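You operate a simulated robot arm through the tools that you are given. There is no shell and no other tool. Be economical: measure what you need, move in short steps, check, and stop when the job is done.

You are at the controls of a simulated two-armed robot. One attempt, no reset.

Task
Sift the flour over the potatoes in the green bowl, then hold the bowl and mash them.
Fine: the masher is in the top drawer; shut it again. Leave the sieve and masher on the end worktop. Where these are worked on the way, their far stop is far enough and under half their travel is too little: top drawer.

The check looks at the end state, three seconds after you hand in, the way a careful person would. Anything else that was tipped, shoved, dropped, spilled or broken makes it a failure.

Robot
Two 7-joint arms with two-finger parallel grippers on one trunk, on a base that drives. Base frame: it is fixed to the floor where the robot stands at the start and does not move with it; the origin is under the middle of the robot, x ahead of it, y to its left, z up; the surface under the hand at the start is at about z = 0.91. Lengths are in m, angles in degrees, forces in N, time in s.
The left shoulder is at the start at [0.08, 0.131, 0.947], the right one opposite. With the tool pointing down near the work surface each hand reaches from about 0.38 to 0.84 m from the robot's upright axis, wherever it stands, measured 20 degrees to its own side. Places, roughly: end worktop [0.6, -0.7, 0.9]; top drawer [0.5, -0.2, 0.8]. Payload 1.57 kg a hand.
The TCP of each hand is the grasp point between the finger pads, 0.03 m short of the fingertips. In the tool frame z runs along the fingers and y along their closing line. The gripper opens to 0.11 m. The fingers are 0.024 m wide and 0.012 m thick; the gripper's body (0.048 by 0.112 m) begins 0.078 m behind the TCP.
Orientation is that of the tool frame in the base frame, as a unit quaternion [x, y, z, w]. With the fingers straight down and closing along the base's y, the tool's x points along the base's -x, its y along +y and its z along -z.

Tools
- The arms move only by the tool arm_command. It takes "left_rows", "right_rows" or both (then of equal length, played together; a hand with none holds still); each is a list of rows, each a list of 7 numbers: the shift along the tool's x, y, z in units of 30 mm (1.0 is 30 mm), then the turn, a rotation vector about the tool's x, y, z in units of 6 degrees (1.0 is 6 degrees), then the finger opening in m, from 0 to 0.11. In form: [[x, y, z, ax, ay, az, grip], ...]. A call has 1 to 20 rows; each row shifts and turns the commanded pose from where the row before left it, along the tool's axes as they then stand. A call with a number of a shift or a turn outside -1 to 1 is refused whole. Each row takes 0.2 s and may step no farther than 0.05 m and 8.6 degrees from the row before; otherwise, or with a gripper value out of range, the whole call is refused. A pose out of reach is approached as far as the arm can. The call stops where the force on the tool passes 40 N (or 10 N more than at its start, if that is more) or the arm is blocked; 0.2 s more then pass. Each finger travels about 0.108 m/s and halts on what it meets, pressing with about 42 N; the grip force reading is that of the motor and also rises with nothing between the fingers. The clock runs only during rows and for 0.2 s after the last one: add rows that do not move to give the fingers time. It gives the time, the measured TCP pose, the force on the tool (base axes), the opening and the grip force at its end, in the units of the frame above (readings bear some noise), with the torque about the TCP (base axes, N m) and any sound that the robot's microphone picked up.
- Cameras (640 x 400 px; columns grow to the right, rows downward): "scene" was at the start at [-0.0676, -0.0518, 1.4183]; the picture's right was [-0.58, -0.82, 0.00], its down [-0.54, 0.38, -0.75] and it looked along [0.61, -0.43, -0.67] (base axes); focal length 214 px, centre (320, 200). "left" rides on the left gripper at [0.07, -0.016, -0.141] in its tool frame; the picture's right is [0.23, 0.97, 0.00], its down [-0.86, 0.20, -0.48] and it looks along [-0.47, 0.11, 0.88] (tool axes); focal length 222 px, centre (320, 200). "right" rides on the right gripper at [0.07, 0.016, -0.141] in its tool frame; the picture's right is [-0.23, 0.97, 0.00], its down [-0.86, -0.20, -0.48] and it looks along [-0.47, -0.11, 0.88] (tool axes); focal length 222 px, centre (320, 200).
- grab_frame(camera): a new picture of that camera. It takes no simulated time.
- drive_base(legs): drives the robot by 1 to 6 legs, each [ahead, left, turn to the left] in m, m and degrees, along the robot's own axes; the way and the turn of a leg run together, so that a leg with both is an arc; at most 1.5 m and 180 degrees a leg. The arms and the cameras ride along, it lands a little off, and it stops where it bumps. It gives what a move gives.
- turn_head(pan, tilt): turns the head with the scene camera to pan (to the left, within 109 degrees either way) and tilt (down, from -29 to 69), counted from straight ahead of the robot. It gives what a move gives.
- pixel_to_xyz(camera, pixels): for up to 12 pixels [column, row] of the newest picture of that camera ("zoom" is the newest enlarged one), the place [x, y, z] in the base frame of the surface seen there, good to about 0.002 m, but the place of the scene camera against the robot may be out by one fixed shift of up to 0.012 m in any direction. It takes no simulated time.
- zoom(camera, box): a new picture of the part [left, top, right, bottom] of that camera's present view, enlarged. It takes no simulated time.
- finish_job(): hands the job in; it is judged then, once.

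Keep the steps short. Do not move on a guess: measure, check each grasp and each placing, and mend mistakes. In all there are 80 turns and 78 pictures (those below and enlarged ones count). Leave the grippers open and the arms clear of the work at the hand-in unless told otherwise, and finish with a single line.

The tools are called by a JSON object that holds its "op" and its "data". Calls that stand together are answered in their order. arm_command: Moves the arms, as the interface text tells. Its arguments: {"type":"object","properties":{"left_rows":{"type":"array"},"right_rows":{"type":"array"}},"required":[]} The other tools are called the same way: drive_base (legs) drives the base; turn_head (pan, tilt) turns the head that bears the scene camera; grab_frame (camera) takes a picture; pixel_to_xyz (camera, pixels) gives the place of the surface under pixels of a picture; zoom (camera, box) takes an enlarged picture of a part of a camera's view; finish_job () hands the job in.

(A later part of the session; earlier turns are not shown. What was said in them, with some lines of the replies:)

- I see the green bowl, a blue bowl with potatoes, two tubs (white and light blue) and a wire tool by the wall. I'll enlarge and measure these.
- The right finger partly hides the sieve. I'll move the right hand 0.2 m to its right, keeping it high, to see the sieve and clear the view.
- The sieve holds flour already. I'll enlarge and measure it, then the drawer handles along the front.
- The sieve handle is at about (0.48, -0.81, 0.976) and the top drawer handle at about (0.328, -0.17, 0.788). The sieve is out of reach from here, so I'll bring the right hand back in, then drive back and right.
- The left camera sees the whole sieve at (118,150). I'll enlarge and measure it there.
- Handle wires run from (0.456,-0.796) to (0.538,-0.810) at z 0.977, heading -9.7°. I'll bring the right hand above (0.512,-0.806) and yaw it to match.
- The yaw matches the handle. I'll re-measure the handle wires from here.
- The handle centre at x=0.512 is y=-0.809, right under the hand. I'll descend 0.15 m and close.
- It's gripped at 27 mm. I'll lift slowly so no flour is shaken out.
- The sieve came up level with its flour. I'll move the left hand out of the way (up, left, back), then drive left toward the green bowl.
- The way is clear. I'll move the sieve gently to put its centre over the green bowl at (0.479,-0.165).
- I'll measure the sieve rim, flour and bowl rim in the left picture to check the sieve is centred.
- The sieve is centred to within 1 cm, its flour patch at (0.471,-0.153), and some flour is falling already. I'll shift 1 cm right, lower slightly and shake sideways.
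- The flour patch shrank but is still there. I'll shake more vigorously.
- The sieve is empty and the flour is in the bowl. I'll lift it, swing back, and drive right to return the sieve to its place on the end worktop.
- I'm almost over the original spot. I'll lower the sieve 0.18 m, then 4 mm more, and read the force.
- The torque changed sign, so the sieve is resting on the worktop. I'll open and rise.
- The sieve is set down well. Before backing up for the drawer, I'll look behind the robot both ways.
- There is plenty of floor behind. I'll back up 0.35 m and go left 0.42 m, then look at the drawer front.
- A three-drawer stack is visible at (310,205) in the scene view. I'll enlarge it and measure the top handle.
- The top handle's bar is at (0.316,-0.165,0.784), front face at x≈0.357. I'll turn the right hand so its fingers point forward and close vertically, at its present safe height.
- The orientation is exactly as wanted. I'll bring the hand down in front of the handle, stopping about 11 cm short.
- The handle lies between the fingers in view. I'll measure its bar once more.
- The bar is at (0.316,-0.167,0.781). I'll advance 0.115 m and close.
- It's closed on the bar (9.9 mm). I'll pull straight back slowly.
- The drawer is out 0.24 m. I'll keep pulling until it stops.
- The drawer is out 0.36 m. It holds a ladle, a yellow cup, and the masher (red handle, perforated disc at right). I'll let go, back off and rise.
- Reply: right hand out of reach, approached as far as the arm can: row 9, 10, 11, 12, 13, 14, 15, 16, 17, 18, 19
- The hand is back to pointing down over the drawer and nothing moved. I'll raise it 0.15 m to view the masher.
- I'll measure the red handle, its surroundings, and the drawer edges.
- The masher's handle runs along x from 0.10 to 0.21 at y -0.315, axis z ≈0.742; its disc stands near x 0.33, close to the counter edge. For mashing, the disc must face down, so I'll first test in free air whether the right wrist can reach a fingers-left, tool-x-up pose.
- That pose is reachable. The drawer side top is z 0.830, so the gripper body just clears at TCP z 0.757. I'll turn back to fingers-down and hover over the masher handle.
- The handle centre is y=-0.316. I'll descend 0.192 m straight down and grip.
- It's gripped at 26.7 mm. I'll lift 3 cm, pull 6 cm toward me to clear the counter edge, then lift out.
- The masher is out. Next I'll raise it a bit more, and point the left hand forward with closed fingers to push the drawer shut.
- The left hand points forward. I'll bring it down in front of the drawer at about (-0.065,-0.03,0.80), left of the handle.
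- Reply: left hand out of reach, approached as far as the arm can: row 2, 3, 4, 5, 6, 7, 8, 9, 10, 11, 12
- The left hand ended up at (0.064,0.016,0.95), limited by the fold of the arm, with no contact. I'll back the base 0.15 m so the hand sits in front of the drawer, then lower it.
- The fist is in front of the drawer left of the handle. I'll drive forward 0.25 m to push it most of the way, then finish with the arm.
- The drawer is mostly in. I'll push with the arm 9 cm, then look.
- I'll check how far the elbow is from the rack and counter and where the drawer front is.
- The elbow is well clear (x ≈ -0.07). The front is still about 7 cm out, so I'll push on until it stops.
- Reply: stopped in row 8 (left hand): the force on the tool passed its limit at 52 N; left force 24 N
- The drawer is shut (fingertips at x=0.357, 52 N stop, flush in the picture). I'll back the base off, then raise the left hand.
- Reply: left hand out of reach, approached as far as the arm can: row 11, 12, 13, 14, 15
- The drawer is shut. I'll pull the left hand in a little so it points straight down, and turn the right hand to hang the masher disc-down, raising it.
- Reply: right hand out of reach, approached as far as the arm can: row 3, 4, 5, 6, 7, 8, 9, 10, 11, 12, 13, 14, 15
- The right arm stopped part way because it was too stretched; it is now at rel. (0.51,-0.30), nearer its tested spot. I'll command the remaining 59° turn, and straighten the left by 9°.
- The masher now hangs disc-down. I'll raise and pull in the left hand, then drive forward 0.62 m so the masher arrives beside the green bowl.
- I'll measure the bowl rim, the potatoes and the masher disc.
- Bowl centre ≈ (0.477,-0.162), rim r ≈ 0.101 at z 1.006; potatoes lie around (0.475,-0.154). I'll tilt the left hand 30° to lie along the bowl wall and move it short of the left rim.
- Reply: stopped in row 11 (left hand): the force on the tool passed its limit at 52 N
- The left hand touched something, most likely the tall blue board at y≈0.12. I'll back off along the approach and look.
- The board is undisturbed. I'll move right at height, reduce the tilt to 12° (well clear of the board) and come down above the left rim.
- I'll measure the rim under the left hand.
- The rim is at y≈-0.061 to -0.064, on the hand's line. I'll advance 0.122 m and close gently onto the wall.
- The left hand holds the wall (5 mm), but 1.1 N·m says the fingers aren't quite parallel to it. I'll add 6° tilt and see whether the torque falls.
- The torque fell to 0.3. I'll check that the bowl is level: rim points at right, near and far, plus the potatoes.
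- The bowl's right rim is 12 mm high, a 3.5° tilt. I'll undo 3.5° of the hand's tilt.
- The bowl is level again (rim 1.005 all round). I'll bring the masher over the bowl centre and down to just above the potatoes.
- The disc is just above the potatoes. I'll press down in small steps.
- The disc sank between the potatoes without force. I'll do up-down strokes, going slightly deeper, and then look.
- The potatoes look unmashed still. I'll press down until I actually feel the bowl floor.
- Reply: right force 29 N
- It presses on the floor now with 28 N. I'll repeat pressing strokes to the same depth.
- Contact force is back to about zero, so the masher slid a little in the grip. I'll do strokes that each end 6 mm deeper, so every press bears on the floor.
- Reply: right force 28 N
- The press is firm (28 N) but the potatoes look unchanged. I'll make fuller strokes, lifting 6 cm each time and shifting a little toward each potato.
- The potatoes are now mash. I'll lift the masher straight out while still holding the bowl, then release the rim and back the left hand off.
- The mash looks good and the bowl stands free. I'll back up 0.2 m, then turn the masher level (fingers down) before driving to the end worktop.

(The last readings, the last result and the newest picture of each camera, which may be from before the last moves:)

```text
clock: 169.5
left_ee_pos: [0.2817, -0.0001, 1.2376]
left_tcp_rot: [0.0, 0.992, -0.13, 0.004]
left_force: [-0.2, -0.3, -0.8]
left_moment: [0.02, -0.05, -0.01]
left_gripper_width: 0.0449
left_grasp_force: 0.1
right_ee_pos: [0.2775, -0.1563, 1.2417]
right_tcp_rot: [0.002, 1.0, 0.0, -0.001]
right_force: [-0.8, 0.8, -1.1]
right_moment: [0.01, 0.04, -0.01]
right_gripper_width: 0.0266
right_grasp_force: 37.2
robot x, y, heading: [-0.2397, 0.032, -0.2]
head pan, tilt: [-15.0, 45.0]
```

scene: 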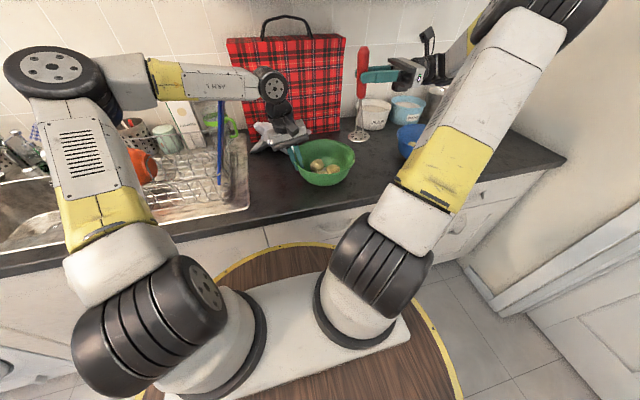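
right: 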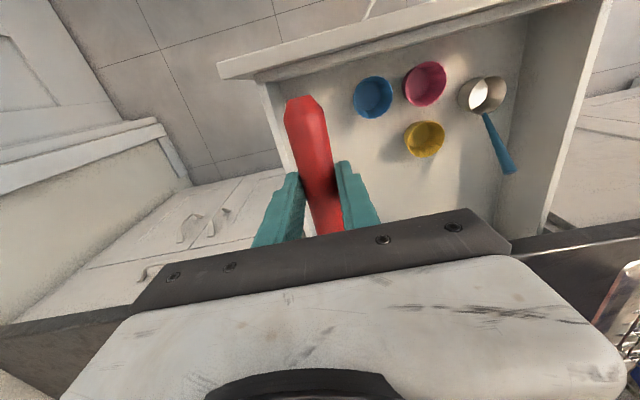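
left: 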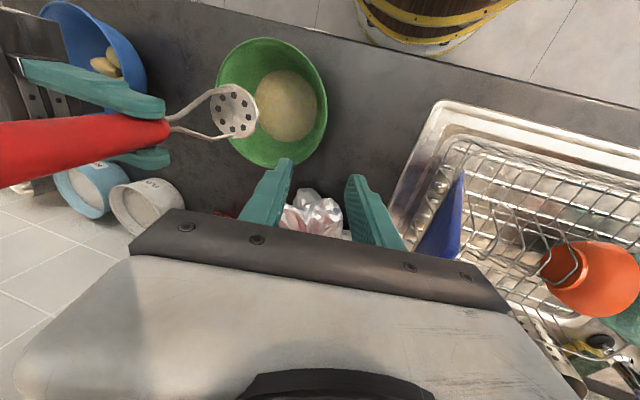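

The masher is level, disc 0.134 m ahead of the grip. I'll move the left hand aside, then drive right to the end worktop.

{"op": "arm_command", "data": {"left_rows": [[0.3, 0.9, -0.6, 0, 0, 0, 0.045], [0.3, 0.9, -0.6, 0, 0, 0, 0.045], [0.3, 0.9, -0.6, 0, 0, 0, 0.045], [0.3, 0.9, -0.6, 0, 0, 0, 0.045], [0.3, 0.9, -0.6, 0, 0, 0, 0.045], [0.3, 0.9, -0.6, 0, 0, 0, 0.045], [0, 0, 0, 0, 0, 0, 0.045]]}}

{"op": "drive_base", "data": {"legs": [[0, -0.49, 0], [0.1, 0, 0]]}}

{"op": "grab_frame", "data": {"camera": "left"}}

```text
clock: 171.1
left_ee_pos: [0.2254, 0.1838, 1.2994]
left_tcp_rot: [0.0, 0.992, -0.13, 0.005]
left_force: [0.1, -0.3, 0.3]
left_moment: [0.0, 0.0, 0.03]
left_gripper_width: 0.0451
left_grasp_force: 0.1
right_ee_pos: [0.2759, -0.1558, 1.2427]
right_tcp_rot: [0.002, 1.0, 0.001, -0.001]
right_force: [0.4, 0.6, -1.7]
right_moment: [0.02, 0.01, -0.02]
right_gripper_width: 0.027
right_grasp_force: 37.3
robot x, y, heading: [-0.2414, 0.0336, 0.1]
head pan, tilt: [-15.0, 45.0]
```

```text
clock: 174.8
left_ee_pos: [0.3285, -0.3044, 1.2999]
left_tcp_rot: [0.001, 0.992, -0.13, 0.005]
left_force: [-0.8, -0.6, -0.5]
left_moment: [-0.01, -0.01, 0.02]
left_gripper_width: 0.0446
left_grasp_force: 0.1
right_ee_pos: [0.3764, -0.645, 1.2432]
right_tcp_rot: [0.002, 1.0, 0.001, -0.001]
right_force: [0.6, 0.0, -1.1]
right_moment: [0.0, -0.01, 0.03]
right_gripper_width: 0.0271
right_grasp_force: 37.6
robot x, y, heading: [-0.1392, -0.4516, -0.1]
head pan, tilt: [-15.0, 45.0]
```

```text
4 pictures are left
```

left: 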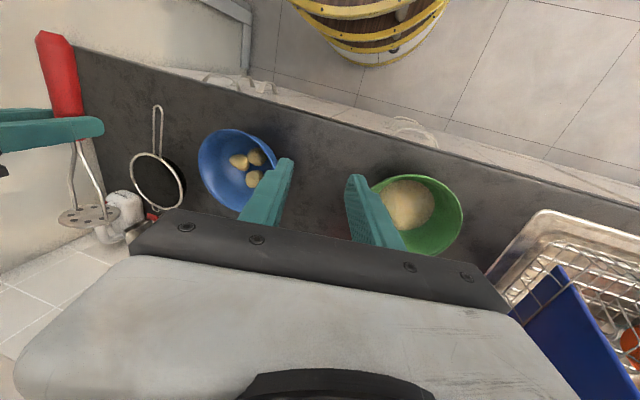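

I'll measure the blue bowl rim, the sieve and the masher from this picture.

{"op": "pixel_to_xyz", "data": {"camera": "left", "pixels": [[200, 165], [212, 195], [235, 131], [186, 190], [180, 175], [131, 165], [160, 152], [160, 115], [88, 214], [45, 35], [185, 140], [190, 205]]}}

```text
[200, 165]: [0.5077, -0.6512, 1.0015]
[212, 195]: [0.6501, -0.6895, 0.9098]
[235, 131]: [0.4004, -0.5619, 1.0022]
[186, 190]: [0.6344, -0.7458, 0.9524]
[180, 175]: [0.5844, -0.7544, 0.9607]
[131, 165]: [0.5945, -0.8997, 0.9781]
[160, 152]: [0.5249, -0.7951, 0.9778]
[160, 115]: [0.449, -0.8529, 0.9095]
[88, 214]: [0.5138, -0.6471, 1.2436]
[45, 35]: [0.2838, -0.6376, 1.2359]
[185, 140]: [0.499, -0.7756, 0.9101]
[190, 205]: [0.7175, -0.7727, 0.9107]
```

The free strip is between the blue bowl (edge y -0.651) and the sieve (edge y -0.75). I'll move to (0.46,-0.69) and lower to just above the worktop.

{"op": "arm_command", "data": {"right_rows": [[-0.93, -0.5, 0, 0, 0, 0, 0], [-0.93, -0.5, 0, 0, 0, 0, 0], [-0.93, -0.5, 0, 0, 0, 0, 0], [0, 0, 0.9, 0, 0, 0, 0], [0, 0, 0.9, 0, 0, 0, 0], [0, 0, 0.9, 0, 0, 0, 0], [0, 0, 0.9, 0, 0, 0, 0], [0, 0, 0.9, 0, 0, 0, 0], [0, 0, 0.9, 0, 0, 0, 0], [0, 0, 0.9, 0, 0, 0, 0], [0, 0, 0.9, 0, 0, 0, 0], [0, 0, 0.9, 0, 0, 0, 0], [0, 0, 0.6, 0, 0, 0, 0], [0, 0, 0.5, 0, 0, 0, 0], [0, 0, 0, 0, 0, 0, 0]]}}

{"op": "grab_frame", "data": {"camera": "right"}}

```text
clock: 178.0
left_ee_pos: [0.3277, -0.3042, 1.2987]
left_tcp_rot: [0.001, 0.991, -0.13, 0.004]
left_force: [0.1, -0.6, 0.0]
left_moment: [0.01, 0.0, 0.03]
left_gripper_width: 0.0452
left_grasp_force: 0.1
right_ee_pos: [0.4631, -0.6902, 0.967]
right_tcp_rot: [0.002, 1.0, 0.001, -0.001]
right_force: [0.4, 0.1, -0.1]
right_moment: [-0.01, 0.02, -0.03]
right_gripper_width: 0.0268
right_grasp_force: 37.2
robot x, y, heading: [-0.1364, -0.4487, 0.2]
head pan, tilt: [-15.0, 45.0]
```

```text
3 pictures are left
```

right: 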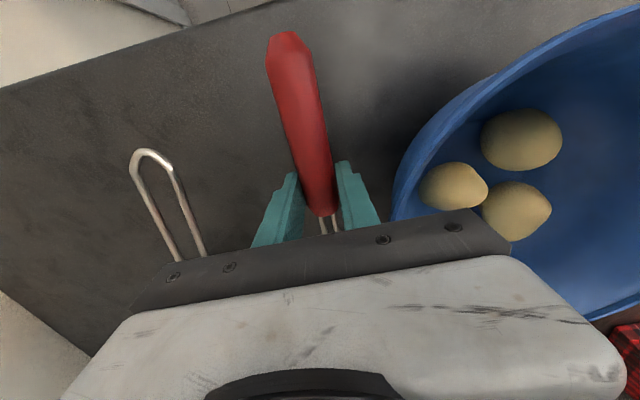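

Clearances on both sides look fine. I'll lower the last 2 cm slowly and read the force.

{"op": "arm_command", "data": {"right_rows": [[0, 0, 0.2, 0, 0, 0, 0], [0, 0, 0.2, 0, 0, 0, 0], [0, 0, 0.13, 0, 0, 0, 0], [0, 0, 0.1, 0, 0, 0, 0], [0, 0, 0, 0, 0, 0, 0]]}}

```text
clock: 179.2
left_ee_pos: [0.3283, -0.3049, 1.2993]
left_tcp_rot: [0.0, 0.991, -0.13, 0.005]
left_force: [1.0, 0.3, 0.2]
left_moment: [-0.01, 0.0, -0.01]
left_gripper_width: 0.0449
left_grasp_force: 0.1
right_ee_pos: [0.4602, -0.6891, 0.948]
right_tcp_rot: [0.003, 1.0, 0.0, -0.001]
right_force: [0.4, -1.0, -1.3]
right_moment: [-0.04, 0.03, 0.0]
right_gripper_width: 0.027
right_grasp_force: 37.3
robot x, y, heading: [-0.1355, -0.4503, 0.2]
head pan, tilt: [-15.0, 45.0]
```

No contact yet. I'll lower another 4 mm.

{"op": "arm_command", "data": {"right_rows": [[0, 0, 0.07, 0, 0, 0, 0], [0, 0, 0.07, 0, 0, 0, 0], [0, 0, 0, 0, 0, 0, 0]]}}

```text
clock: 180.0
left_ee_pos: [0.3269, -0.305, 1.2998]
left_tcp_rot: [0.0, 0.992, -0.13, 0.005]
left_force: [0.6, 0.8, -1.5]
left_moment: [0.05, -0.01, 0.0]
left_gripper_width: 0.0453
left_grasp_force: 0.0
right_ee_pos: [0.4618, -0.6894, 0.9436]
right_tcp_rot: [0.003, 1.0, 0.001, 0.0]
right_force: [-0.3, -0.8, 6.9]
right_moment: [0.03, -1.06, -0.08]
right_gripper_width: 0.0269
right_grasp_force: 37.7
robot x, y, heading: [-0.1394, -0.4514, -0.1]
head pan, tilt: [-15.0, 45.0]
```

The disc touches (6.9 N). I'll ease up 2 mm, open gently, and rise.

{"op": "arm_command", "data": {"right_rows": [[0, 0, -0.07, 0, 0, 0, 0], [0, 0, 0, 0, 0, 0, 0.03], [0, 0, 0, 0, 0, 0, 0.038], [0, 0, 0, 0, 0, 0, 0.045], [0, 0, 0, 0, 0, 0, 0.045], [0, 0, -0.4, 0, 0, 0, 0.045], [0, 0, -0.8, 0, 0, 0, 0.045], [0, 0, -1, 0, 0, 0, 0.045], [0, 0, -1, 0, 0, 0, 0.045], [0, 0, -1, 0, 0, 0, 0.045], [0, 0, -1, 0, 0, 0, 0.045], [0, 0, -1, 0, 0, 0, 0.045], [0, 0, -1, 0, 0, 0, 0.045], [0, 0, -1, 0, 0, 0, 0.045]]}}

{"op": "grab_frame", "data": {"camera": "left"}}

```text
clock: 183.0
left_ee_pos: [0.3285, -0.3042, 1.2984]
left_tcp_rot: [0.0, 0.992, -0.129, 0.004]
left_force: [-0.1, -0.9, -0.2]
left_moment: [-0.01, -0.01, -0.01]
left_gripper_width: 0.0449
left_grasp_force: 0.0
right_ee_pos: [0.4621, -0.6909, 1.191]
right_tcp_rot: [0.002, 1.0, 0.001, -0.001]
right_force: [-1.3, -0.2, -0.1]
right_moment: [-0.03, 0.0, -0.02]
right_gripper_width: 0.045
right_grasp_force: 0.0
robot x, y, heading: [-0.1343, -0.4533, -0.1]
head pan, tilt: [-15.0, 45.0]
```

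```text
2 pictures are left
```

left: 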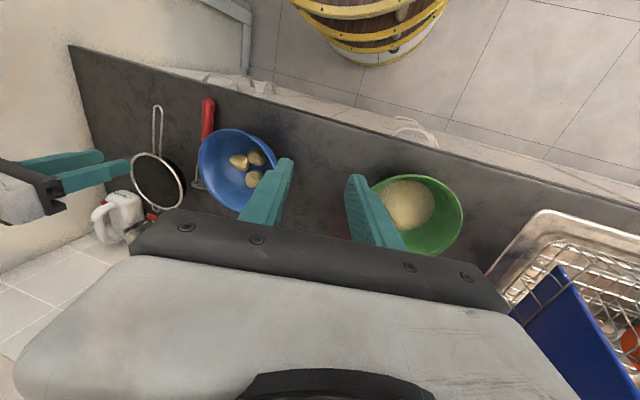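

The masher lies beside the sieve and everything stands. I'll back off to clear the worktop, open the grippers, and take a last look.

{"op": "drive_base", "data": {"legs": [[-0.3, 0, 0]]}}

{"op": "arm_command", "data": {"left_rows": [[0, 0, 0, 0, 0, 0, 0.08], [0, 0, 0, 0, 0, 0, 0.11], [0, 0, 0, 0, 0, 0, 0.11]], "right_rows": [[0, 0, 0, 0, 0, 0, 0.08], [0, 0, 0, 0, 0, 0, 0.11], [0, 0, 0, 0, 0, 0, 0.11]]}}

{"op": "turn_head", "data": {"pan": 5, "tilt": 35}}

{"op": "grab_frame", "data": {"camera": "scene"}}

```text
clock: 185.1
left_ee_pos: [0.0224, -0.3061, 1.2982]
left_tcp_rot: [0.003, 0.991, -0.13, 0.004]
left_force: [-0.6, 0.2, 0.5]
left_moment: [-0.02, 0.04, -0.02]
left_gripper_width: 0.0451
left_grasp_force: 0.2
right_ee_pos: [0.1548, -0.6939, 1.1911]
right_tcp_rot: [0.005, 1.0, 0.001, -0.001]
right_force: [-0.6, -0.2, 0.4]
right_moment: [0.0, 0.02, -0.03]
right_gripper_width: 0.0452
right_grasp_force: 0.1
robot x, y, heading: [-0.4442, -0.4534, -0.3]
head pan, tilt: [-15.0, 45.0]
```

```text
clock: 185.8
left_ee_pos: [0.0223, -0.3059, 1.2991]
left_tcp_rot: [0.002, 0.992, -0.13, 0.005]
left_force: [-0.6, -0.4, 0.2]
left_moment: [-0.02, 0.0, 0.0]
left_gripper_width: 0.11
left_grasp_force: 0.0
right_ee_pos: [0.1545, -0.6925, 1.1895]
right_tcp_rot: [0.004, 1.0, 0.001, -0.001]
right_force: [1.2, 0.2, -0.1]
right_moment: [-0.01, 0.01, -0.01]
right_gripper_width: 0.1098
right_grasp_force: 0.1
robot x, y, heading: [-0.4498, -0.4505, -0.1]
head pan, tilt: [-15.0, 45.0]
```

```text
clock: 186.7
left_ee_pos: [0.0218, -0.3062, 1.299]
left_tcp_rot: [0.002, 0.992, -0.13, 0.003]
left_force: [-0.1, 0.2, -0.5]
left_moment: [0.02, -0.01, 0.01]
left_gripper_width: 0.1098
left_grasp_force: 0.1
right_ee_pos: [0.1556, -0.6917, 1.1907]
right_tcp_rot: [0.005, 1.0, 0.002, -0.001]
right_force: [-0.2, -0.6, 0.7]
right_moment: [-0.03, 0.02, 0.04]
right_gripper_width: 0.1102
right_grasp_force: 0.1
robot x, y, heading: [-0.4446, -0.4506, -0.3]
head pan, tilt: [5.0, 35.0]
```

```text
1 pictures are left
```

scene: 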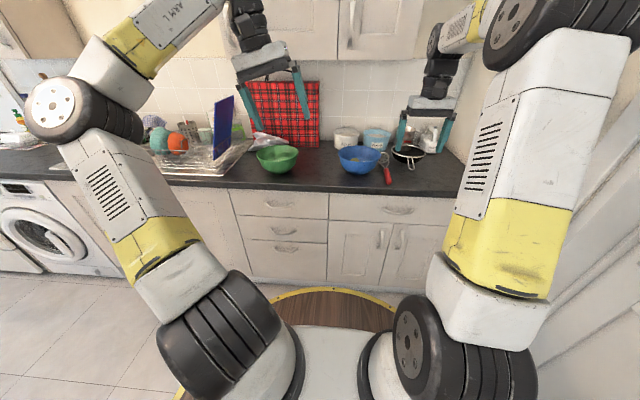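

The drawer is shut, the bowl of mash is in place, the sieve and masher are on the end worktop, and the hands are open and clear. I'm handing in.

{"op": "finish_job", "data": {}}

```text
The job is handed in.
```

The flour is sifted into the green bowl and the potatoes are mashed, the top drawer is shut, and the sieve and masher are on the end worktop; my left hand bumped the blue board in the dish rack once, but it stayed standing.
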